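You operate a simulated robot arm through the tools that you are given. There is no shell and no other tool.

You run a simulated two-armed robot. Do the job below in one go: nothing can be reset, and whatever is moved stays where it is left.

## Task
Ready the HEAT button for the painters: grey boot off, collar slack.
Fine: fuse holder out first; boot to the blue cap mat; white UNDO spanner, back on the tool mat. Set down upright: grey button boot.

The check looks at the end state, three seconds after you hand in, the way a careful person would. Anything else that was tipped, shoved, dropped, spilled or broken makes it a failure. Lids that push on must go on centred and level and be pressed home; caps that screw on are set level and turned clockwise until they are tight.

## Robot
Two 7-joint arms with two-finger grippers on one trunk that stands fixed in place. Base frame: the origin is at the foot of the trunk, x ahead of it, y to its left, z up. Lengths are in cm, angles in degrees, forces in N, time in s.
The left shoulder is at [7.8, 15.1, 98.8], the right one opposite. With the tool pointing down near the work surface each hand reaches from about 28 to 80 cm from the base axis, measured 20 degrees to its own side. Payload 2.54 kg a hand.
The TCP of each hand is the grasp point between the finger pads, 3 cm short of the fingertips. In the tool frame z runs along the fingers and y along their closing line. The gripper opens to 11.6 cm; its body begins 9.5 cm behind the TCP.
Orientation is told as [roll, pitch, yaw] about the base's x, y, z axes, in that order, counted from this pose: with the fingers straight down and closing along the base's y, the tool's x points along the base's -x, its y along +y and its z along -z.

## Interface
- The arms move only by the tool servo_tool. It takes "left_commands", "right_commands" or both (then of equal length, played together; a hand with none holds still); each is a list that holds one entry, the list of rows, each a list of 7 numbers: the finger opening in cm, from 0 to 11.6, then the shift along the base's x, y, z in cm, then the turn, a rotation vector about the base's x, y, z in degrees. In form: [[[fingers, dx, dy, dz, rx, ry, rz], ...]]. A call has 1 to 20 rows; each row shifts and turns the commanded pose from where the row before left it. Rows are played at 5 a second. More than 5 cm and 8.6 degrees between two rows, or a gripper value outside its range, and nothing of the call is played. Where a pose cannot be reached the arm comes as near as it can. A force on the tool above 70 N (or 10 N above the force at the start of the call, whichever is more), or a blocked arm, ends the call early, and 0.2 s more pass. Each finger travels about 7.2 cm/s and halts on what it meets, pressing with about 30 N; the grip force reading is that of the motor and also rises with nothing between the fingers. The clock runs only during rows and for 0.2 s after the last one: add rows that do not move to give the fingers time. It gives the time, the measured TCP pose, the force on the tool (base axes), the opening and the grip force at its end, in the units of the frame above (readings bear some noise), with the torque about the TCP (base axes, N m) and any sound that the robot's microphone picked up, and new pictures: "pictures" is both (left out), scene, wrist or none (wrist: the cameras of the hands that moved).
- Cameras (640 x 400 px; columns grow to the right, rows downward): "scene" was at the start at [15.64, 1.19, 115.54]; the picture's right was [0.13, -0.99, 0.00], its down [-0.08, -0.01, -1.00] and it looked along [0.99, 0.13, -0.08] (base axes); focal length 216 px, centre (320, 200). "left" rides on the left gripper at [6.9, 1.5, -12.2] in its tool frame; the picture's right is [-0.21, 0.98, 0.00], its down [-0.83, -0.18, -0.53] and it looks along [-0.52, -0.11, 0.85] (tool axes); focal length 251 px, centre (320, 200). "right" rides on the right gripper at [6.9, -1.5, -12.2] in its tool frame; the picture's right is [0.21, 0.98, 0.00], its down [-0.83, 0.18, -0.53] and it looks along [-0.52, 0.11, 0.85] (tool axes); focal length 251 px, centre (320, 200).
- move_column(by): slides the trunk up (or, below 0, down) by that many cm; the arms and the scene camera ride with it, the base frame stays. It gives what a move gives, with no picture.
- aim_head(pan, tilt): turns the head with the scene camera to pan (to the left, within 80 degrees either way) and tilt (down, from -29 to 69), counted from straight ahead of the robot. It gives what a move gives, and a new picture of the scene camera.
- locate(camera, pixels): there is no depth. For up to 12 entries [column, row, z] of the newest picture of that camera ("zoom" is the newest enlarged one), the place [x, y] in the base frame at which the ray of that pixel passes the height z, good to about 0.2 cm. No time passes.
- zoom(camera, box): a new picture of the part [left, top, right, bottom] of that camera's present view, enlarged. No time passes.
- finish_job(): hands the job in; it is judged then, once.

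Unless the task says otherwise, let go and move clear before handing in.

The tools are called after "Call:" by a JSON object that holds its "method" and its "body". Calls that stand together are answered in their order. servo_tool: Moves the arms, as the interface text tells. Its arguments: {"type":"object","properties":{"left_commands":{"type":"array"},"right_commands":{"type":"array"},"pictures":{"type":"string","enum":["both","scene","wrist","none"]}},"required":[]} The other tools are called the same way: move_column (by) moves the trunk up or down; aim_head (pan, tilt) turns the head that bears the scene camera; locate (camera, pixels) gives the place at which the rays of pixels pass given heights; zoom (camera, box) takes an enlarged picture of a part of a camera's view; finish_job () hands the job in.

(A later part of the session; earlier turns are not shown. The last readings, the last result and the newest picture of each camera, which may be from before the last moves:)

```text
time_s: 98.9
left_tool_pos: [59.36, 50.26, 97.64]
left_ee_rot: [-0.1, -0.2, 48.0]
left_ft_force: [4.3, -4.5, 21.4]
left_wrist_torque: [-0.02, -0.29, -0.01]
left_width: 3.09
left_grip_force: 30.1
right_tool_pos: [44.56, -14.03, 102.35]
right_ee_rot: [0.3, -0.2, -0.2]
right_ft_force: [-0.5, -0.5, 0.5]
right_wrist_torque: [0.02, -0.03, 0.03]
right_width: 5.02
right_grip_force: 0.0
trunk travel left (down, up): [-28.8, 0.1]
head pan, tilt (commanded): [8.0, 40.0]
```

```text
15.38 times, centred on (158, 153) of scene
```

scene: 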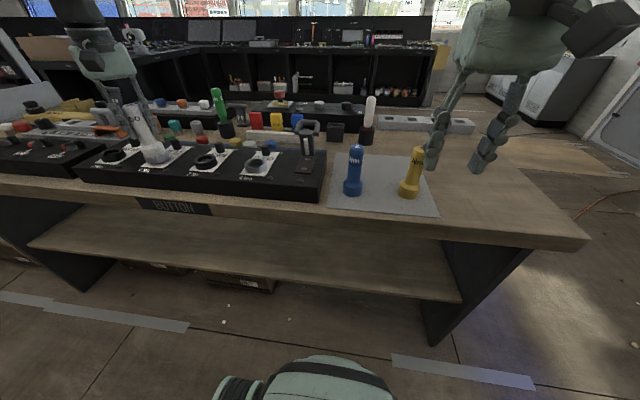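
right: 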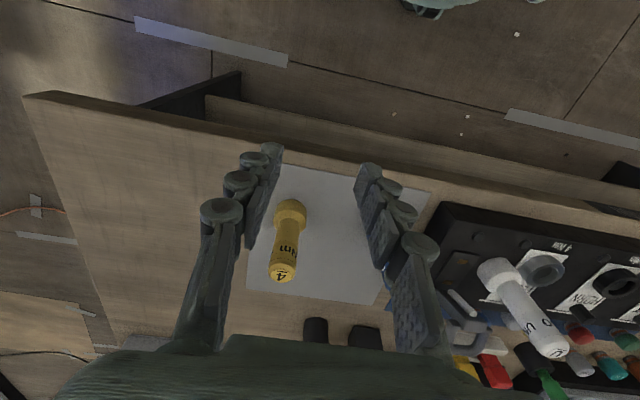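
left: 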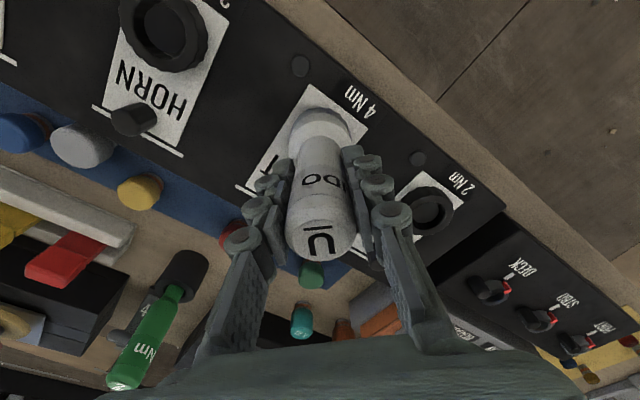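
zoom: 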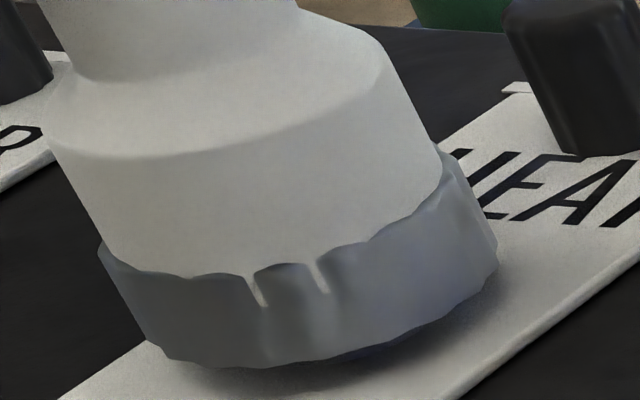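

Now white slivers appear in the collar's scallops (zoom (262,290),(318,275)): the skirt's flutes seem to be meshing. A tighter zoom to see the interface.

Call:
{"method": "zoom", "body": {"camera": "scene", "box": [146, 150, 168, 164]}}

Call:
{"method": "zoom", "body": {"camera": "left", "box": [285, 95, 350, 135]}}

```text
16.00 times, centred on (157, 157) of scene
```

zoom: 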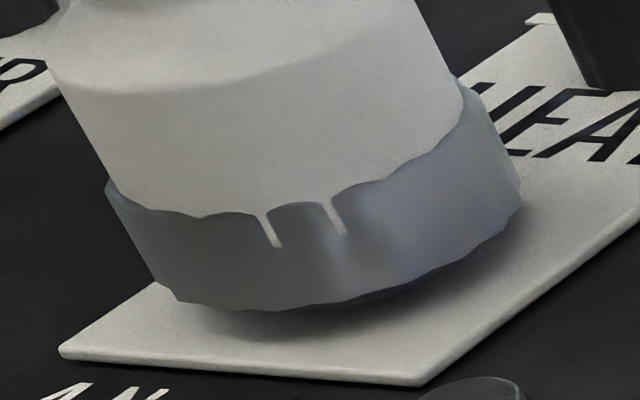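

```text
9.85 times, centred on (318, 115) of left
```

zoom: 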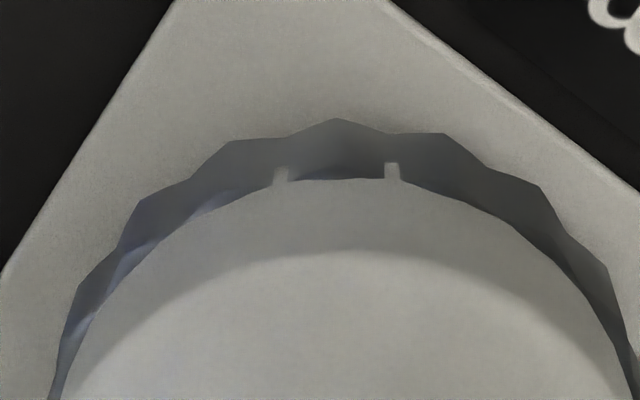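

The enlarged view shows thin ribs on the spanner meshing into the collar's scallops at the front, so the angle is right; the +y side is still on the rim (centre of pressure at +y). Ease pressure, shift +y slightly, and press again.

Call:
{"method": "servo_tool", "body": {"left_commands": [[[2, 0, 0, 0.35, 0, 0, 0], [2, 0, 0.15, 0, 0, 0, 0], [2, 0, 0, -0.2, 0, 0, 0], [2, 0, 0, -0.1, 0, 0, 0], [2, 0, 0, 0, 0, 0, 0]]], "pictures": "wrist"}}

Call:
{"method": "zoom", "body": {"camera": "scene", "box": [146, 150, 168, 164]}}

Call:
{"method": "zoom", "body": {"camera": "left", "box": [270, 95, 370, 160]}}

```text
time_s: 100.1
left_tool_pos: [59.3, 50.72, 97.55]
left_ee_rot: [0.0, -0.2, 48.2]
left_ft_force: [-3.2, -0.9, 13.9]
left_wrist_torque: [0.14, 0.16, 0.0]
left_width: 3.07
left_grip_force: 30.2
right_tool_pos: [44.67, -14.21, 102.35]
right_ee_rot: [0.2, -0.1, -0.2]
right_ft_force: [-0.3, 0.9, -0.1]
right_wrist_torque: [-0.02, -0.03, -0.01]
right_width: 5.01
right_grip_force: 0.1
trunk travel left (down, up): [-28.8, 0.1]
head pan, tilt (commanded): [8.0, 40.0]
```

left: 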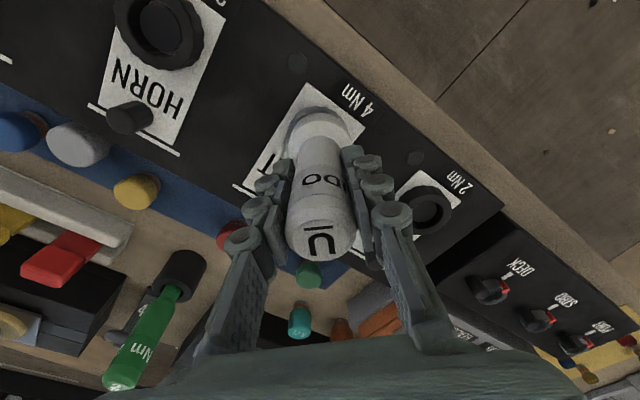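

```text
16.00 times, centred on (157, 157) of scene
```

zoom: 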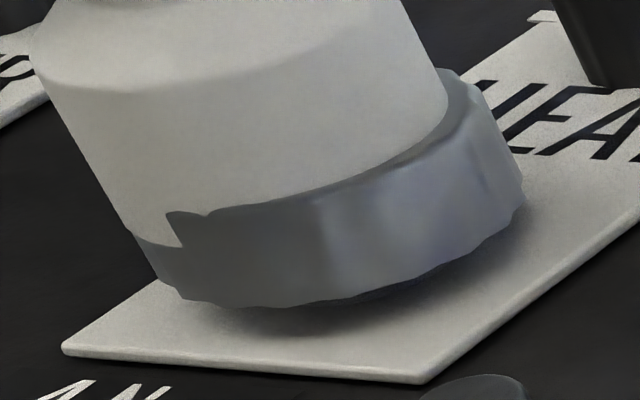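

```text
6.15 times, centred on (320, 128) of left
```

zoom: 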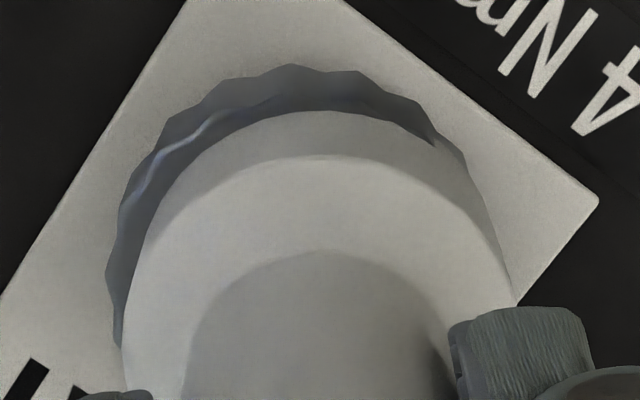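

Over-shifted: the settled, rib-meshed position was TCP ≈(59.36,50.26). Lift free, return exactly there, and lower gently.

Call:
{"method": "servo_tool", "body": {"left_commands": [[[2, 0, 0, 0.9, 0, 0, 0], [2, 0.06, -0.4, 0, 0, 0, 0], [2, 0, 0, 0, 0, 0, 0]]], "pictures": "wrist"}}

Call:
{"method": "zoom", "body": {"camera": "left", "box": [270, 95, 370, 160]}}

Call:
{"method": "zoom", "body": {"camera": "scene", "box": [142, 146, 172, 166]}}

```text
time_s: 100.9
left_tool_pos: [59.52, 50.32, 98.24]
left_ee_rot: [0.0, 0.0, 47.9]
left_ft_force: [-0.5, -0.7, -1.5]
left_wrist_torque: [0.02, -0.02, -0.01]
left_width: 3.06
left_grip_force: 30.2
right_tool_pos: [44.82, -13.94, 102.26]
right_ee_rot: [0.2, -0.1, -0.3]
right_ft_force: [0.0, 0.3, -0.1]
right_wrist_torque: [0.04, 0.0, 0.06]
right_width: 4.99
right_grip_force: 0.0
trunk travel left (down, up): [-28.8, 0.1]
head pan, tilt (commanded): [8.0, 40.0]
```

left: 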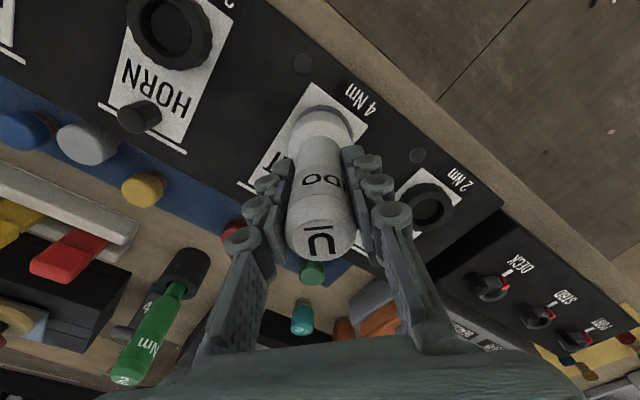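

```text
6.15 times, centred on (320, 128) of left
```

zoom: 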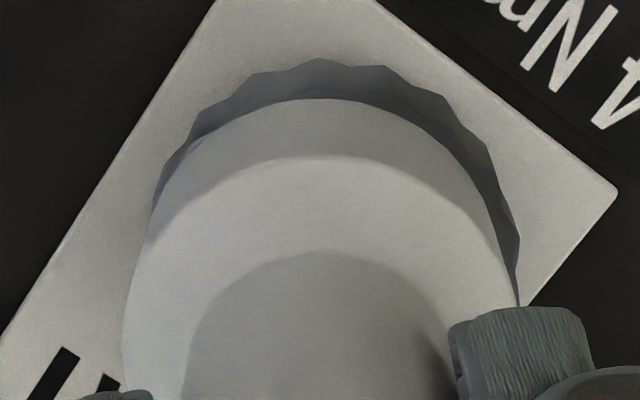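

```text
16.00 times, centred on (157, 156) of scene
```

zoom: 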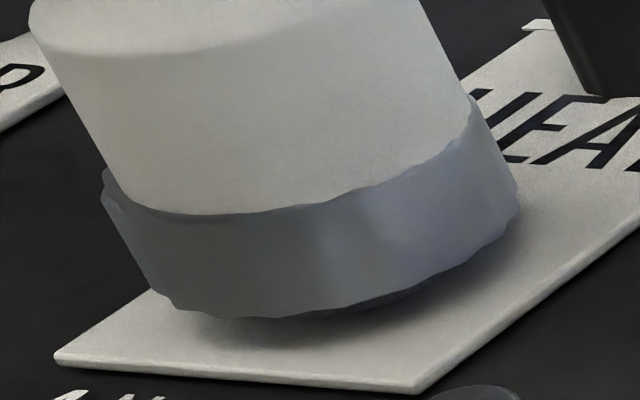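

Hanging free now (−1.5 N). I'll press down again centred, then rotate a few degrees while reading torque.

Call:
{"method": "servo_tool", "body": {"left_commands": [[[2, -0.08, -0.03, -0.4, 0, 0, 0], [2, 0, 0, -0.3, 0, 0, 0], [2, 0, 0, -0.2, 0, 0, 0], [2, 0, 0, 0, 0, 0, 0]]], "pictures": "wrist"}}

Call:
{"method": "zoom", "body": {"camera": "left", "box": [270, 95, 370, 160]}}

Call:
{"method": "zoom", "body": {"camera": "scene", "box": [142, 146, 172, 166]}}

```text
time_s: 101.9
left_tool_pos: [59.44, 50.29, 97.57]
left_ee_rot: [0.0, -0.3, 47.9]
left_ft_force: [-0.2, 2.9, 12.4]
left_wrist_torque: [0.09, 0.14, 0.01]
left_width: 3.08
left_grip_force: 30.0
right_tool_pos: [44.71, -14.0, 102.4]
right_ee_rot: [0.2, -0.2, -0.1]
right_ft_force: [0.2, 0.0, -0.5]
right_wrist_torque: [-0.01, -0.02, 0.0]
right_width: 5.02
right_grip_force: 0.0
trunk travel left (down, up): [-28.8, 0.1]
head pan, tilt (commanded): [8.0, 40.0]
```

left: 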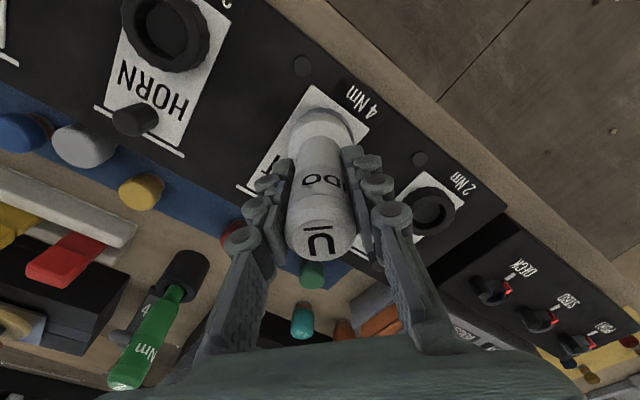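

```text
6.15 times, centred on (320, 128) of left
```

zoom: 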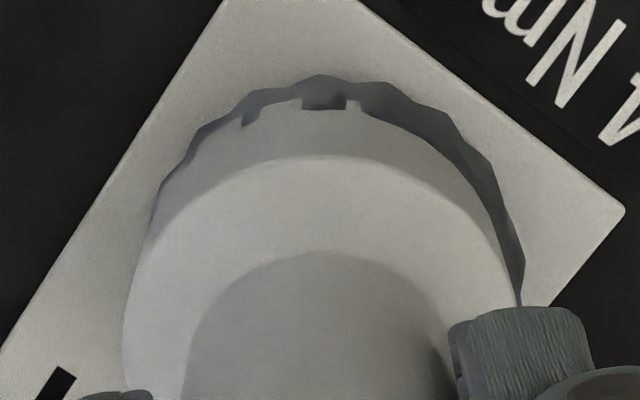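

```text
16.00 times, centred on (157, 156) of scene
```

zoom: 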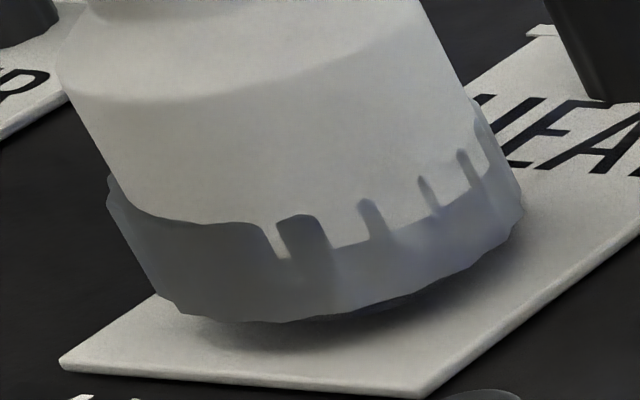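

The skirt is now ~0.7 cm down around the collar with the lobes just flush: it looks seated. Rotate counter-clockwise 15° and check torque, text and lobes.

Call:
{"method": "servo_tool", "body": {"left_commands": [[[1.5, 0, 0, 0, 0, 0, 4], [1.5, 0, 0, 0, 0, 0, 4], [1.5, 0, 0, 0, 0, 0, 4], [1.5, 0, 0, 0, 0, 0, 3]]], "pictures": "wrist"}}

Call:
{"method": "zoom", "body": {"camera": "left", "box": [260, 80, 380, 200]}}

Call:
{"method": "zoom", "body": {"camera": "scene", "box": [142, 146, 172, 166]}}

```text
time_s: 102.9
left_tool_pos: [59.27, 50.28, 97.51]
left_ee_rot: [-0.1, -0.1, 63.2]
left_ft_force: [0.1, -0.7, 11.3]
left_wrist_torque: [0.06, -0.03, -0.14]
left_width: 3.07
left_grip_force: 30.6
right_tool_pos: [44.69, -14.07, 102.33]
right_ee_rot: [0.2, -0.1, -0.2]
right_ft_force: [-0.3, 0.2, 0.1]
right_wrist_torque: [-0.01, 0.0, 0.0]
right_width: 4.99
right_grip_force: 0.1
trunk travel left (down, up): [-28.8, 0.1]
head pan, tilt (commanded): [8.0, 40.0]
```

left: 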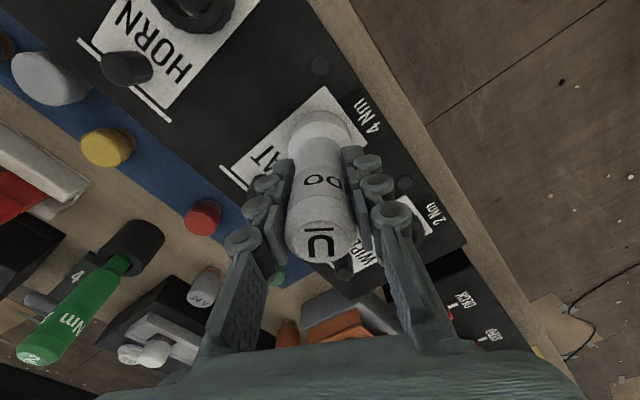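

```text
3.33 times, centred on (320, 140) of left
```

zoom: 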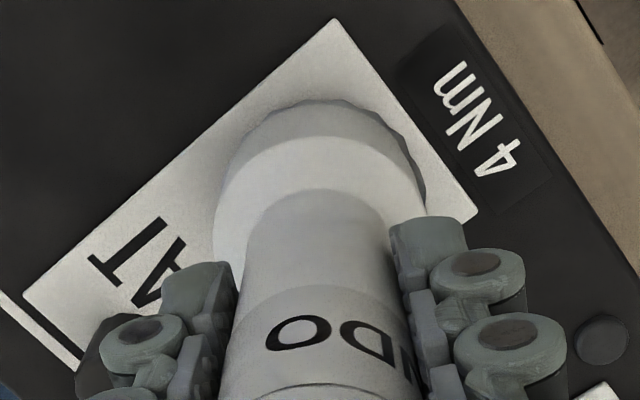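

```text
16.00 times, centred on (157, 156) of scene
```

zoom: 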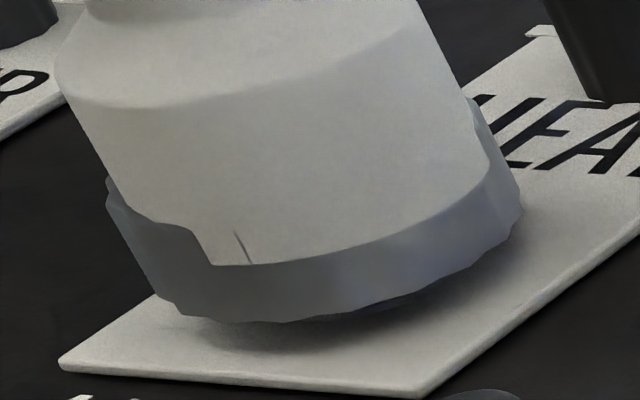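

Skirt is over the top lead-in of the collar but probably must still drop onto the lobes; the +y side carries load, so shift +y 0.12 and keep rotating counter-clockwise under lighter pressure until it drops.

Call:
{"method": "servo_tool", "body": {"left_commands": [[[1.5, 0, 0.12, 0.1, 0, 0, 0], [1.5, 0, 0, 0, 0, 0, 3], [1.5, 0, 0, 0, 0, 0, 3], [1.5, 0, 0, -0.05, 0, 0, 3], [1.5, 0, 0, 0, 0, 0, 3], [1.5, 0, 0, 0, 0, 0, 3], [1.5, 0, 0, -0.05, 0, 0, 3], [1.5, 0, 0, 0, 0, 0, 3]]], "pictures": "wrist"}}

Call:
{"method": "zoom", "body": {"camera": "left", "box": [260, 80, 380, 200]}}

Call:
{"method": "zoom", "body": {"camera": "scene", "box": [142, 146, 172, 166]}}

```text
time_s: 104.7
left_tool_pos: [59.36, 50.42, 97.4]
left_ee_rot: [-0.1, -0.2, 84.1]
left_ft_force: [1.3, 0.7, 10.0]
left_wrist_torque: [0.0, 0.01, -0.06]
left_width: 3.05
left_grip_force: 30.3
right_tool_pos: [44.75, -14.09, 102.44]
right_ee_rot: [0.2, -0.1, -0.2]
right_ft_force: [0.2, 0.6, -0.5]
right_wrist_torque: [0.01, 0.0, -0.03]
right_width: 5.01
right_grip_force: 0.0
trunk travel left (down, up): [-28.8, 0.1]
head pan, tilt (commanded): [8.0, 40.0]
```

left: 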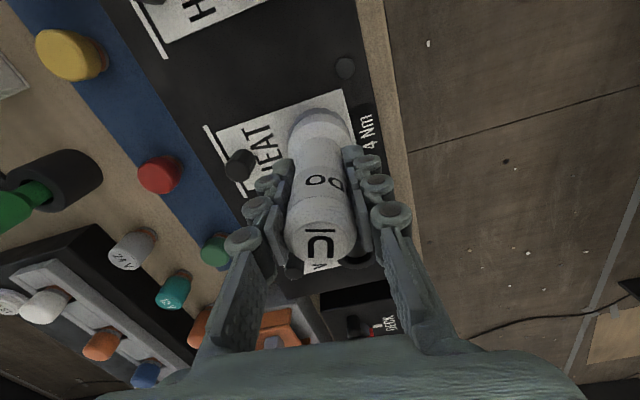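

```text
3.33 times, centred on (320, 140) of left
```

zoom: 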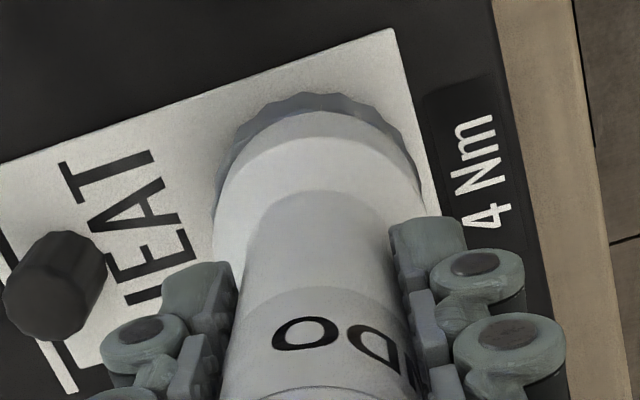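

```text
16.00 times, centred on (157, 156) of scene
```

zoom: 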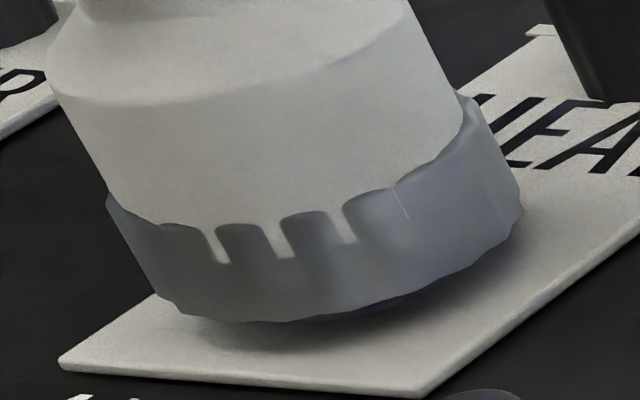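

The skirt is now concentric, with low torque and no drop. Before going on I want to know whether the collar has turned: lift the spanner clear and compare the collar's lobe pattern with the earlier scene view.

Call:
{"method": "servo_tool", "body": {"left_commands": [[[1.5, 0, 0, 0.8, 0, 0, 0], [1.5, 0, 0, 1.2, 0, 0, 0], [1.5, -2, 1, 0.5, 0, 0, 0], [1.5, -2, 2, 0, 0, 0, 0], [1.5, 0, 0, 0, 0, 0, 0]]], "pictures": "both"}}

Call:
{"method": "zoom", "body": {"camera": "scene", "box": [100, 110, 220, 190]}}

Call:
{"method": "zoom", "body": {"camera": "scene", "box": [142, 146, 172, 166]}}

```text
time_s: 105.9
left_tool_pos: [55.51, 53.53, 99.78]
left_ee_rot: [0.0, 0.0, 84.0]
left_ft_force: [0.7, -0.1, -2.0]
left_wrist_torque: [-0.03, -0.03, -0.01]
left_width: 3.04
left_grip_force: 29.9
right_tool_pos: [44.84, -13.92, 102.34]
right_ee_rot: [0.1, -0.1, -0.1]
right_ft_force: [-0.6, -0.3, -0.5]
right_wrist_torque: [-0.03, -0.01, -0.01]
right_width: 4.98
right_grip_force: 0.0
trunk travel left (down, up): [-28.8, 0.1]
head pan, tilt (commanded): [8.0, 40.0]
```

scene: 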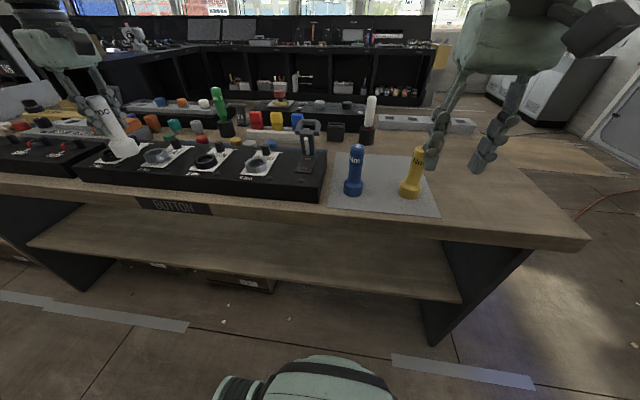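
left: 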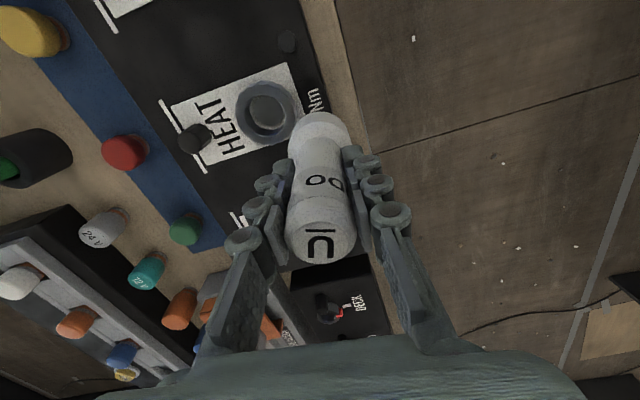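

```text
5.00 times, centred on (160, 150) of scene
```

zoom: 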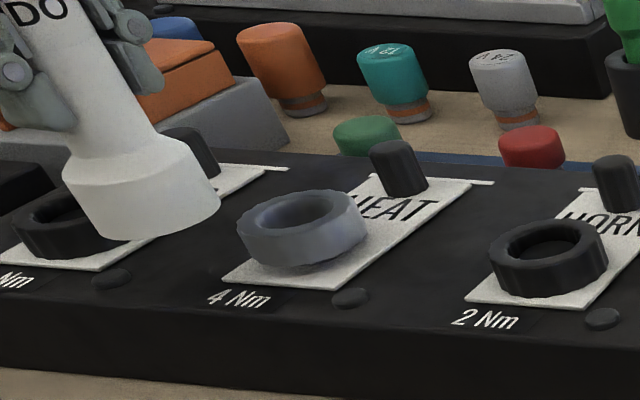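

```text
16.00 times, centred on (157, 156) of scene
```

zoom: 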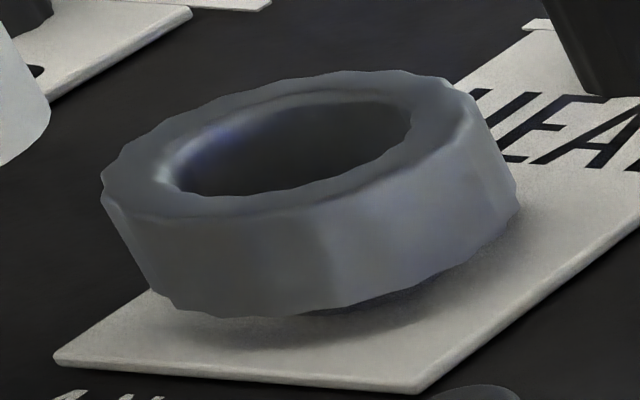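

Important: the HEAT collar now visibly stands higher off its plate (shadow gap beneath; ~0.8 cm up versus the earlier view), so it has been unscrewing with the spanner. Zoom with the left camera to examine the gap.

Call:
{"method": "zoom", "body": {"camera": "left", "box": [210, 60, 330, 160]}}

Call:
{"method": "zoom", "body": {"camera": "scene", "box": [130, 130, 290, 190]}}

Call:
{"method": "zoom", "body": {"camera": "scene", "box": [190, 148, 220, 172]}}

```text
4.00 times, centred on (270, 110) of left
```

zoom: 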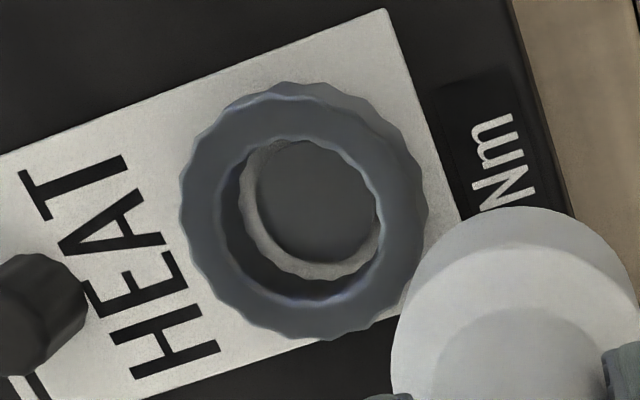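

```text
4.00 times, centred on (210, 160) of scene
```

zoom: 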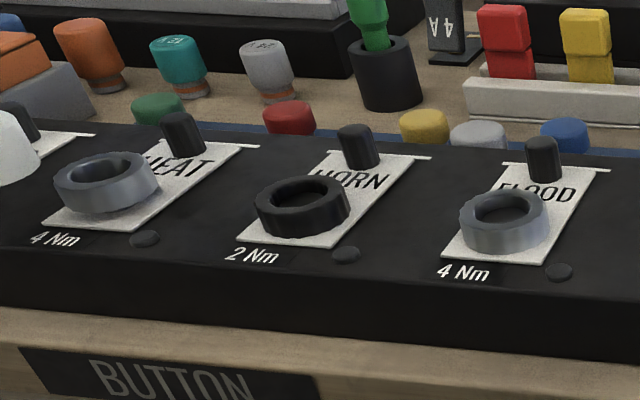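

```text
16.00 times, centred on (205, 160) of scene
```

zoom: 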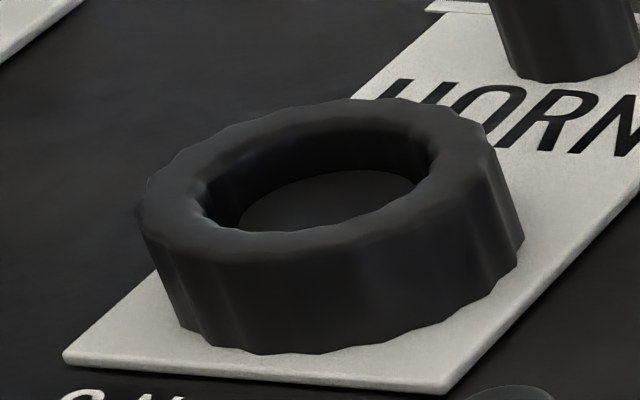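

Call:
{"method": "locate", "body": {"camera": "left", "pixels": [[266.3, 112.5, 88], [266.3, 112.5, 92]]}}

Call:
{"method": "locate", "body": {"camera": "scene", "pixels": [[155, 152.4, 88], [155, 152.4, 92]]}}

Call:
{"method": "zoom", "body": {"camera": "scene", "box": [240, 150, 290, 180]}}

```text
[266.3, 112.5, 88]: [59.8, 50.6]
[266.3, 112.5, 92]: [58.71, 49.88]
```

```text
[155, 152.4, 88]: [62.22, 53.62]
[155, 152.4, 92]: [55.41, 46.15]
```

```text
12.80 times, centred on (265, 165) of scene
```

zoom: 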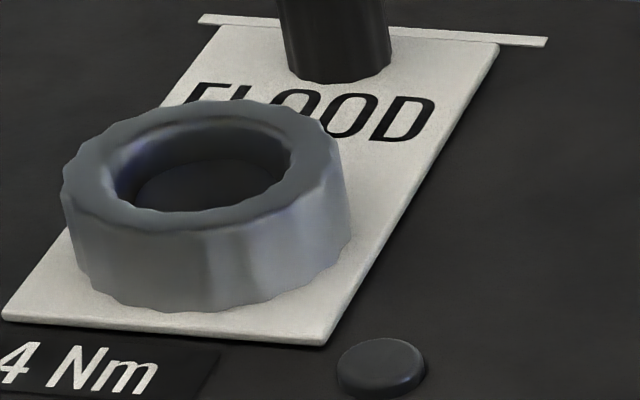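

The collar top rose from z≈88.7 to ≈89.8 and the plate is visible beneath it, while FLOOD/HORN collars sit flush. The rise happened mostly between yaw 15° and 36°, then stopped. I'll do one verification turn: un-yaw in the air, re-seat and turn counter-clockwise again to see whether it still moves.

Call:
{"method": "servo_tool", "body": {"left_commands": [[[1.5, 0, 0, 0, 0, 0, -8], [1.5, 0, 0, 0, 0, 0, -8], [1.5, 0, 0, 0, 0, 0, -8], [1.5, 0, 0, 0, 0, 0, -8], [1.5, 0, 0, 0, 0, 0, -8], [1.5, 1.0, -0.8, 0, 0, 0, -8], [1.5, 1.0, -0.8, 0, 0, 0, -8], [1.5, 1.0, -0.8, 0, 0, 0, -8], [1.5, 0.7, -0.85, 0, 0, 0, 0], [1.5, 0, 0, 0, 0, 0, 0]]], "pictures": "both"}}

Call:
{"method": "zoom", "body": {"camera": "left", "box": [260, 80, 380, 200]}}

Call:
{"method": "zoom", "body": {"camera": "scene", "box": [142, 146, 172, 166]}}

```text
time_s: 108.1
left_tool_pos: [59.19, 50.14, 99.91]
left_ee_rot: [0.0, 0.0, 20.0]
left_ft_force: [-0.3, 0.4, -1.8]
left_wrist_torque: [0.02, -0.03, 0.01]
left_width: 3.04
left_grip_force: 30.2
right_tool_pos: [44.77, -14.06, 102.29]
right_ee_rot: [0.1, -0.2, -0.1]
right_ft_force: [-0.2, -0.3, 0.8]
right_wrist_torque: [-0.01, 0.0, 0.01]
right_width: 5.02
right_grip_force: 0.1
trunk travel left (down, up): [-28.8, 0.1]
head pan, tilt (commanded): [8.0, 40.0]
```

scene: 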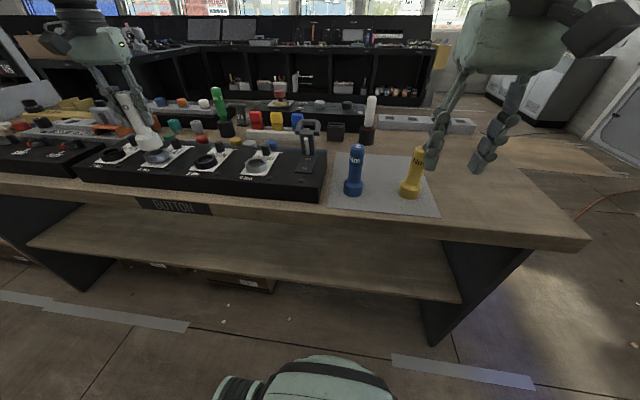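
left: 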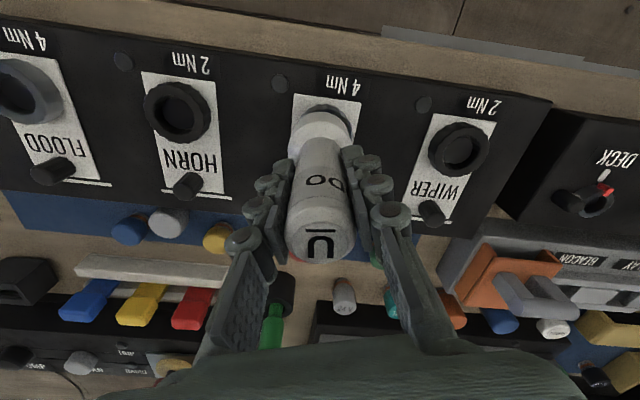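

```text
3.33 times, centred on (320, 140) of left
```

zoom: 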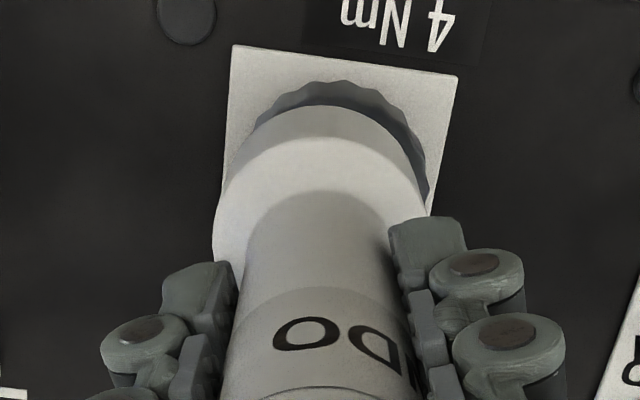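

```text
16.00 times, centred on (157, 156) of scene
```

zoom: 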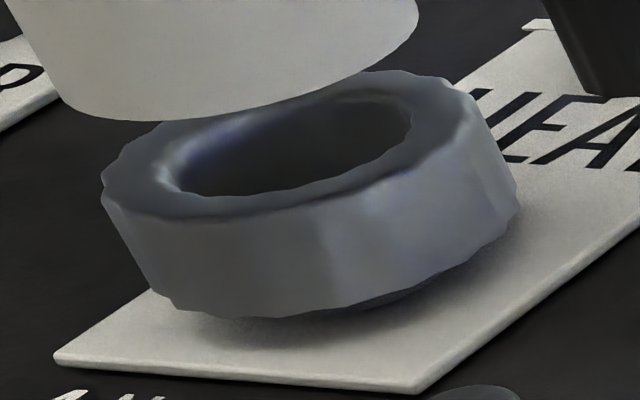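

Shift +y 0.14 and lower onto the collar (seat expected near z≈97.5).

Call:
{"method": "servo_tool", "body": {"left_commands": [[[1.5, -0.03, 0.14, -1.0, 0, 0, 0], [1.5, 0, 0, -0.8, 0, 0, 0], [1.5, 0, 0, -0.4, 0, 0, 0], [1.5, 0, 0, -0.2, 0, 0, 0], [1.5, 0, 0, 0, 0, 0, 0]]], "pictures": "wrist"}}

Call:
{"method": "zoom", "body": {"camera": "scene", "box": [142, 146, 172, 166]}}

```text
time_s: 109.3
left_tool_pos: [59.04, 50.38, 97.35]
left_ee_rot: [0.0, 0.1, 20.0]
left_ft_force: [0.0, 0.1, -1.0]
left_wrist_torque: [0.0, -0.06, 0.01]
left_width: 3.03
left_grip_force: 30.4
right_tool_pos: [44.83, -14.03, 102.38]
right_ee_rot: [0.1, -0.1, -0.1]
right_ft_force: [0.4, 0.8, 0.3]
right_wrist_torque: [-0.01, -0.02, 0.04]
right_width: 4.97
right_grip_force: 0.1
trunk travel left (down, up): [-28.8, 0.1]
head pan, tilt (commanded): [8.0, 40.0]
```

left: 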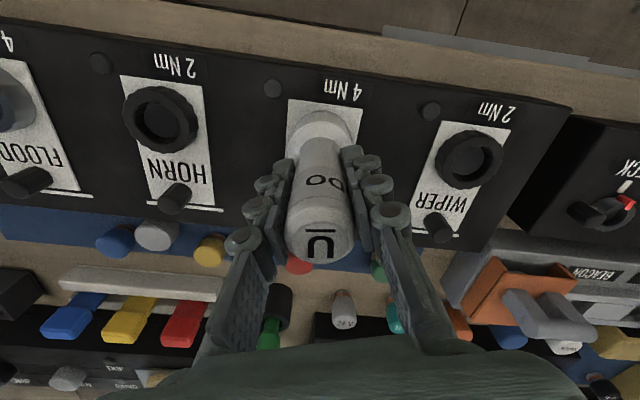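

```text
16.00 times, centred on (157, 156) of scene
```

zoom: 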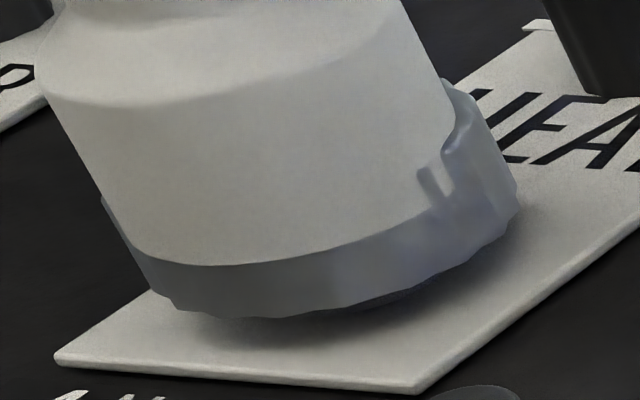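

Nearly touching (−1 N). Lower 0.3 more and turn counter-clockwise with light pressure, checking each stage.

Call:
{"method": "servo_tool", "body": {"left_commands": [[[1.5, 0.05, -0.05, -0.2, 0, 0, 0], [1.5, 0, 0, -0.15, 0, 0, 0], [1.5, 0, 0, 0, 0, 0, 0]]], "pictures": "none"}}

```text
time_s: 110.1
left_tool_pos: [59.05, 50.3, 97.4]
left_ee_rot: [0.1, -0.4, 20.2]
left_ft_force: [-0.9, 7.6, 20.8]
left_wrist_torque: [0.14, 0.3, -0.03]
left_width: 3.03
left_grip_force: 29.5
right_tool_pos: [44.6, -14.09, 102.44]
right_ee_rot: [0.2, -0.2, -0.2]
right_ft_force: [-0.8, 0.3, -0.2]
right_wrist_torque: [-0.02, 0.0, -0.02]
right_width: 5.0
right_grip_force: 0.1
trunk travel left (down, up): [-28.8, 0.1]
head pan, tilt (commanded): [8.0, 40.0]
```

Contact at z≈97.4 with ~21 N; back off 0.3 and rotate +20°.

Call:
{"method": "servo_tool", "body": {"left_commands": [[[1.5, 0, 0, 0.3, 0, 0, 0], [1.5, 0, 0, 0, 0, 0, 4], [1.5, 0, 0, 0, 0, 0, 4], [1.5, 0, 0, 0, 0, 0, 4], [1.5, 0, 0, 0, 0, 0, 4], [1.5, 0, 0, 0, 0, 0, 4]]], "pictures": "both"}}

Call:
{"method": "zoom", "body": {"camera": "left", "box": [260, 80, 380, 200]}}

Call:
{"method": "zoom", "body": {"camera": "scene", "box": [142, 146, 172, 166]}}

```text
time_s: 111.5
left_tool_pos: [59.0, 50.22, 97.44]
left_ee_rot: [0.0, 0.0, 40.1]
left_ft_force: [0.4, -1.1, 4.9]
left_wrist_torque: [0.02, -0.19, -0.03]
left_width: 3.01
left_grip_force: 30.0
right_tool_pos: [44.7, -13.97, 102.45]
right_ee_rot: [0.2, -0.2, -0.2]
right_ft_force: [-0.6, -0.7, 1.1]
right_wrist_torque: [-0.02, -0.02, 0.01]
right_width: 4.98
right_grip_force: 0.2
trunk travel left (down, up): [-28.8, 0.1]
head pan, tilt (commanded): [8.0, 40.0]
```

scene: 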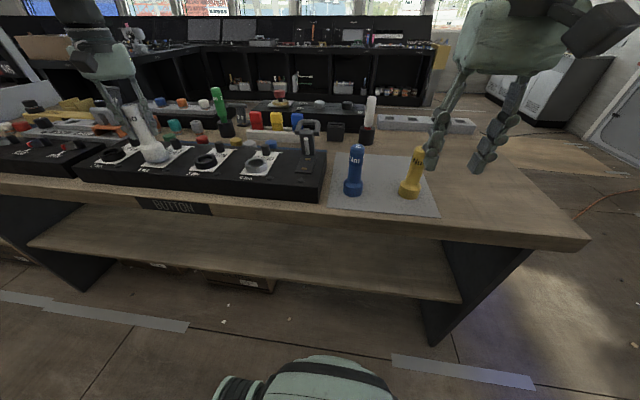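
left: 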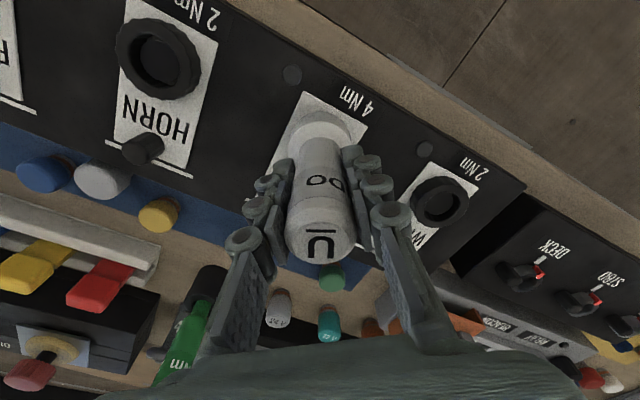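

```text
3.33 times, centred on (320, 140) of left
```

zoom: 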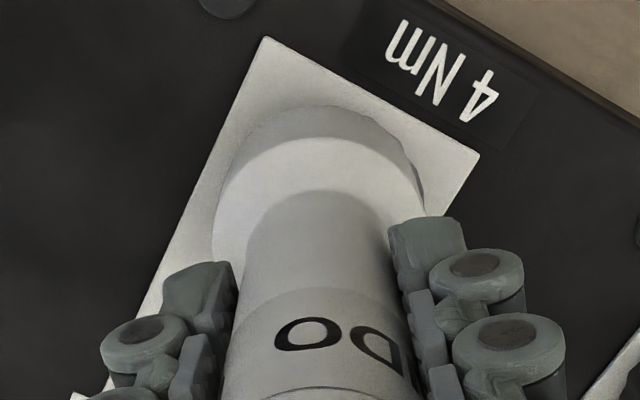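

```text
16.00 times, centred on (157, 156) of scene
```

zoom: 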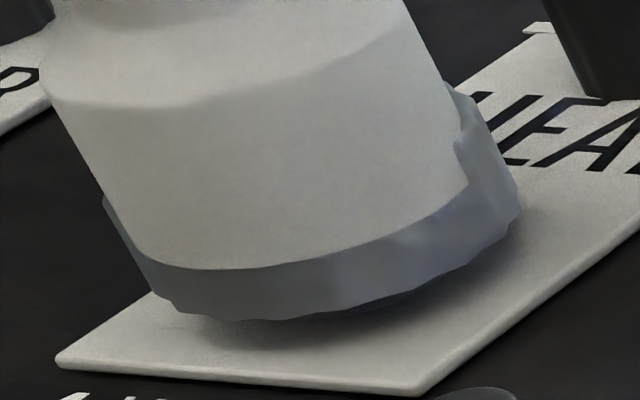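

The collar did not rise any further and the spanner turned with almost no torque: it is loosened to its limit and stands ~1 cm proud. Now lift the spanner off and carry it back toward the relay spot on the panel.

Call:
{"method": "servo_tool", "body": {"left_commands": [[[1.5, 0, 0, 0.8, 0, 0, 0], [1.5, 0, 0, 1.2, 0, 0, 0], [1.5, -1.5, 0, 1.0, 0, 0, 0], [1.5, -3, -0.5, 0.3, 0, 0, -8], [1.5, 0, -3.5, 0, 0, 0, -8], [1.5, 0, -3.5, 0, 0, 0, -8], [1.5, 0, -3.5, 0, 0, 0, -8], [1.5, 0, -3.5, 0, 0, 0, -8], [1.5, 0, -4, 0, 0, 0, 0], [1.5, 0, -4, 0, 0, 0, 0], [1.5, 0, -4, 0, 0, 0, 0], [1.5, 0, -3.5, 0, 0, 0, 0], [1.5, 0, -2.5, 0, 0, 0, 0], [1.5, 0, 0, 0, 0, 0, 0]]], "pictures": "both"}}

Call:
{"method": "zoom", "body": {"camera": "scene", "box": [130, 110, 290, 200]}}

```text
time_s: 114.5
left_tool_pos: [54.69, 17.49, 100.6]
left_ee_rot: [0.0, 0.1, 0.0]
left_ft_force: [0.4, -1.0, -2.3]
left_wrist_torque: [0.01, 0.01, 0.03]
left_width: 3.03
left_grip_force: 30.3
right_tool_pos: [44.81, -13.94, 102.32]
right_ee_rot: [0.1, -0.1, -0.2]
right_ft_force: [-0.6, -0.3, 0.1]
right_wrist_torque: [0.0, -0.02, 0.0]
right_width: 4.99
right_grip_force: 0.0
trunk travel left (down, up): [-28.8, 0.1]
head pan, tilt (commanded): [8.0, 40.0]
```

scene: 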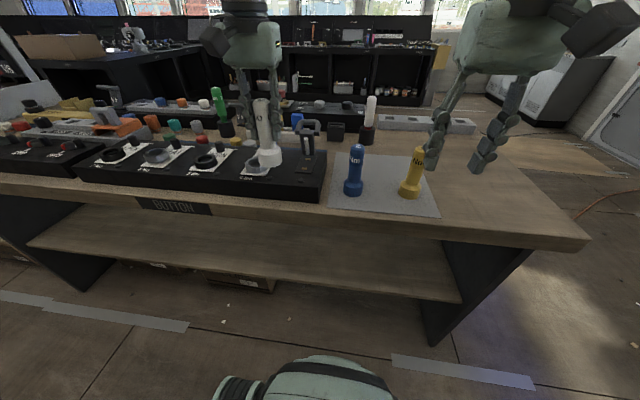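
left: 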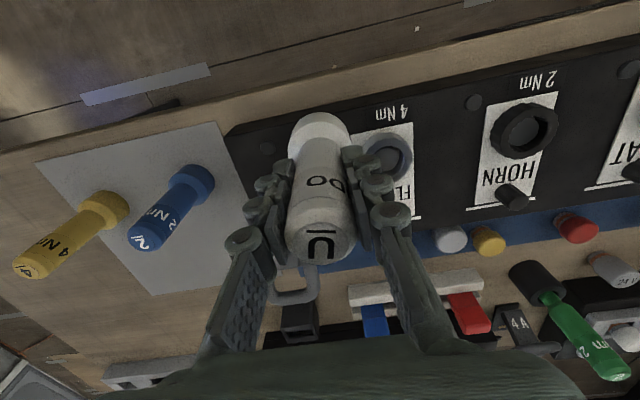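

```text
4.00 times, centred on (210, 155) of scene
```

zoom: 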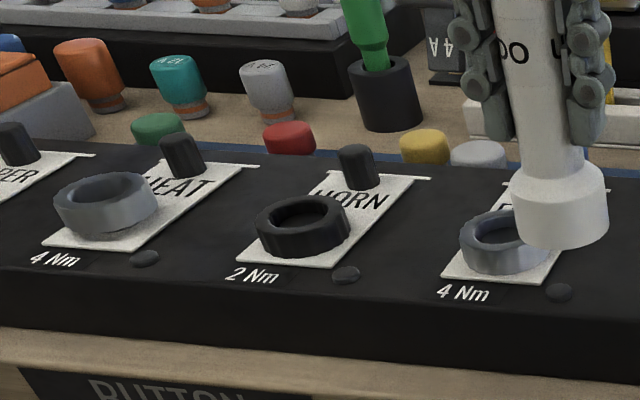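

HEAT's collar stays raised. Now set the spanner on the relay spot: move to x≈61.4 and lower.

Call:
{"method": "servo_tool", "body": {"left_commands": [[[1.5, 2.4, 0, -0.4, 0, 0, 0], [1.5, 2.3, 0, -0.4, 0, 0, 0], [1.5, 2.0, 0, -0.4, 0, 0, 0], [1.5, 0, 0, -1.2, 0, 0, 0], [1.5, 0, 0, -1.2, 0, 0, 0], [1.5, 0, 0, 0, 0, 0, 0]]], "pictures": "both"}}

Call:
{"method": "zoom", "body": {"camera": "left", "box": [220, 60, 420, 220]}}

Call:
{"method": "zoom", "body": {"camera": "scene", "box": [220, 90, 340, 210]}}

```text
time_s: 115.9
left_tool_pos: [61.23, 17.73, 97.13]
left_ee_rot: [0.0, 0.0, 0.1]
left_ft_force: [-0.2, -0.3, -1.3]
left_wrist_torque: [0.0, 0.01, 0.0]
left_width: 3.02
left_grip_force: 30.1
right_tool_pos: [44.83, -13.97, 102.33]
right_ee_rot: [0.1, -0.2, -0.2]
right_ft_force: [0.1, -0.5, 0.3]
right_wrist_torque: [-0.01, -0.01, 0.01]
right_width: 4.98
right_grip_force: 0.1
trunk travel left (down, up): [-28.8, 0.1]
head pan, tilt (commanded): [8.0, 40.0]
```

scene: 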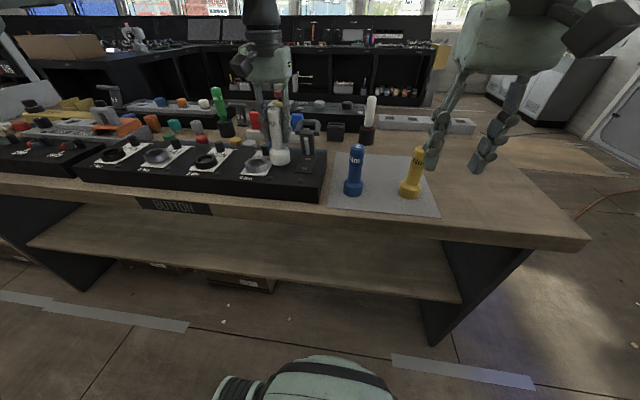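
left: 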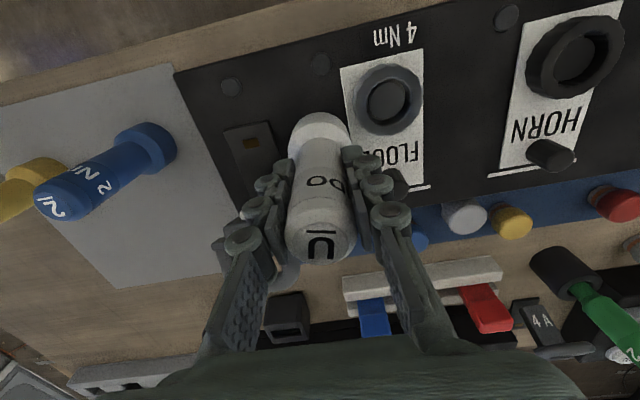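

```text
2.50 times, centred on (320, 140) of left
```

zoom: 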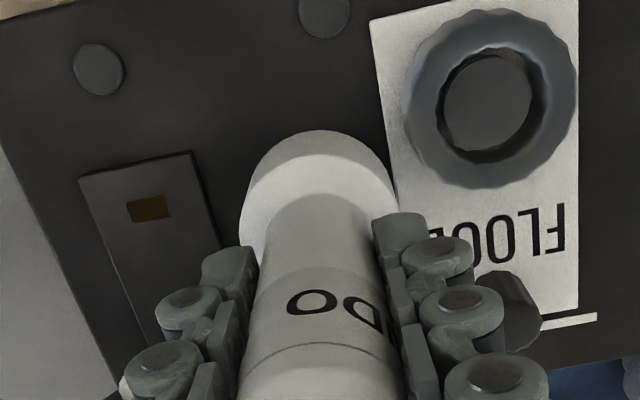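

```text
3.33 times, centred on (280, 150) of scene
```

zoom: 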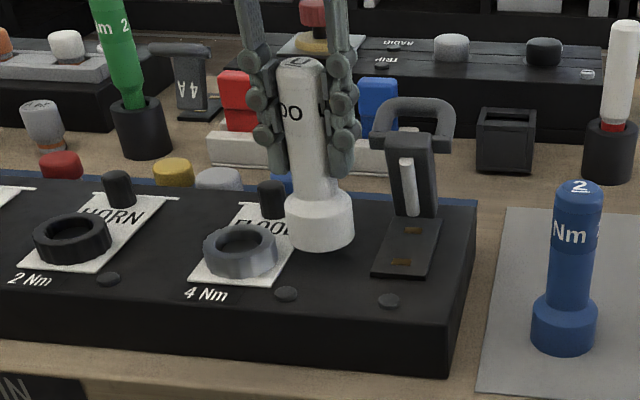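

Shift −0.3 in y and lower to contact.

Call:
{"method": "servo_tool", "body": {"left_commands": [[[1.5, 0.1, -0.3, 0, 0, 0, 0], [1.5, 0, 0, -0.8, 0, 0, 0], [1.5, 0, 0, -0.4, 0, 0, 0], [1.5, 0, 0, 0, 0, 0, 0]]], "pictures": "none"}}

```text
time_s: 116.9
left_tool_pos: [61.53, 17.37, 95.89]
left_ee_rot: [0.0, 0.0, 0.0]
left_ft_force: [-0.7, 1.1, -2.8]
left_wrist_torque: [0.03, 0.01, 0.04]
left_width: 3.02
left_grip_force: 29.3
right_tool_pos: [44.74, -13.97, 102.27]
right_ee_rot: [0.1, -0.1, -0.2]
right_ft_force: [-0.1, 0.2, -0.1]
right_wrist_torque: [0.02, 0.0, 0.0]
right_width: 5.0
right_grip_force: 0.1
trunk travel left (down, up): [-28.8, 0.1]
head pan, tilt (commanded): [8.0, 40.0]
```

Call:
{"method": "servo_tool", "body": {"left_commands": [[[1.5, 0, 0, -0.2, 0, 0, 0], [1.5, 0, 0, -0.2, 0, 0, 0], [1.5, 0, 0, 0, 0, 0, 0]]], "pictures": "none"}}

```text
time_s: 117.7
left_tool_pos: [61.5, 17.42, 95.48]
left_ee_rot: [-0.1, 0.0, 0.1]
left_ft_force: [0.1, 0.5, -2.9]
left_wrist_torque: [0.03, -0.03, -0.04]
left_width: 3.02
left_grip_force: 30.2
right_tool_pos: [44.66, -14.07, 102.36]
right_ee_rot: [0.1, -0.2, -0.1]
right_ft_force: [0.1, -0.2, 0.4]
right_wrist_torque: [0.06, -0.01, -0.01]
right_width: 4.98
right_grip_force: 0.1
trunk travel left (down, up): [-28.8, 0.1]
head pan, tilt (commanded): [8.0, 40.0]
```

Call:
{"method": "servo_tool", "body": {"left_commands": [[[1.5, 0, 0, -0.2, 0, 0, 0], [1.5, 0, 0, -0.2, 0, 0, 0], [1.5, 0, 0, 0, 0, 0, 0]]], "pictures": "both"}}

Call:
{"method": "zoom", "body": {"camera": "scene", "box": [220, 90, 340, 210]}}

```text
time_s: 118.5
left_tool_pos: [61.46, 17.48, 95.22]
left_ee_rot: [-0.1, -0.3, 0.1]
left_ft_force: [1.3, 0.9, 9.4]
left_wrist_torque: [0.19, 0.11, -0.04]
left_width: 3.03
left_grip_force: 30.4
right_tool_pos: [44.69, -13.97, 102.4]
right_ee_rot: [0.2, -0.1, -0.2]
right_ft_force: [-0.1, 0.0, 0.2]
right_wrist_torque: [0.02, -0.03, 0.0]
right_width: 4.99
right_grip_force: 0.0
trunk travel left (down, up): [-28.8, 0.1]
head pan, tilt (commanded): [8.0, 40.0]
```

scene: 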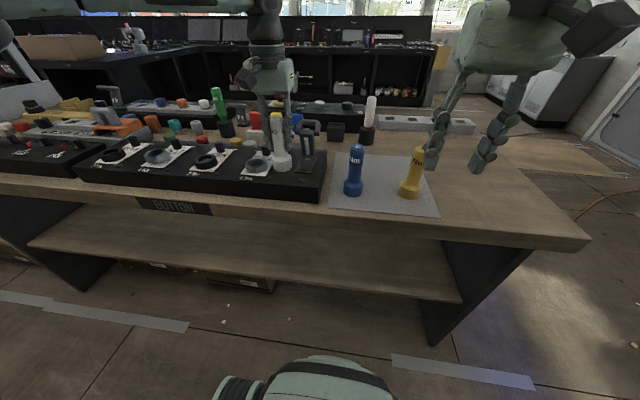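
left: 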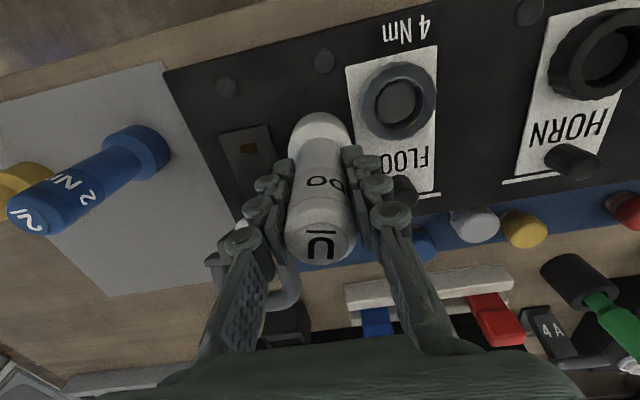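

```text
3.33 times, centred on (280, 150) of scene
```

zoom: 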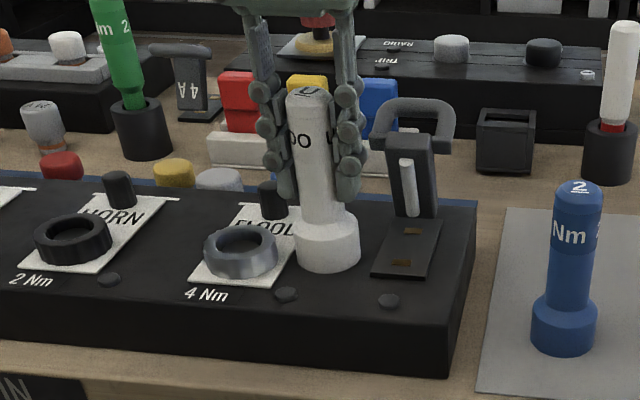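

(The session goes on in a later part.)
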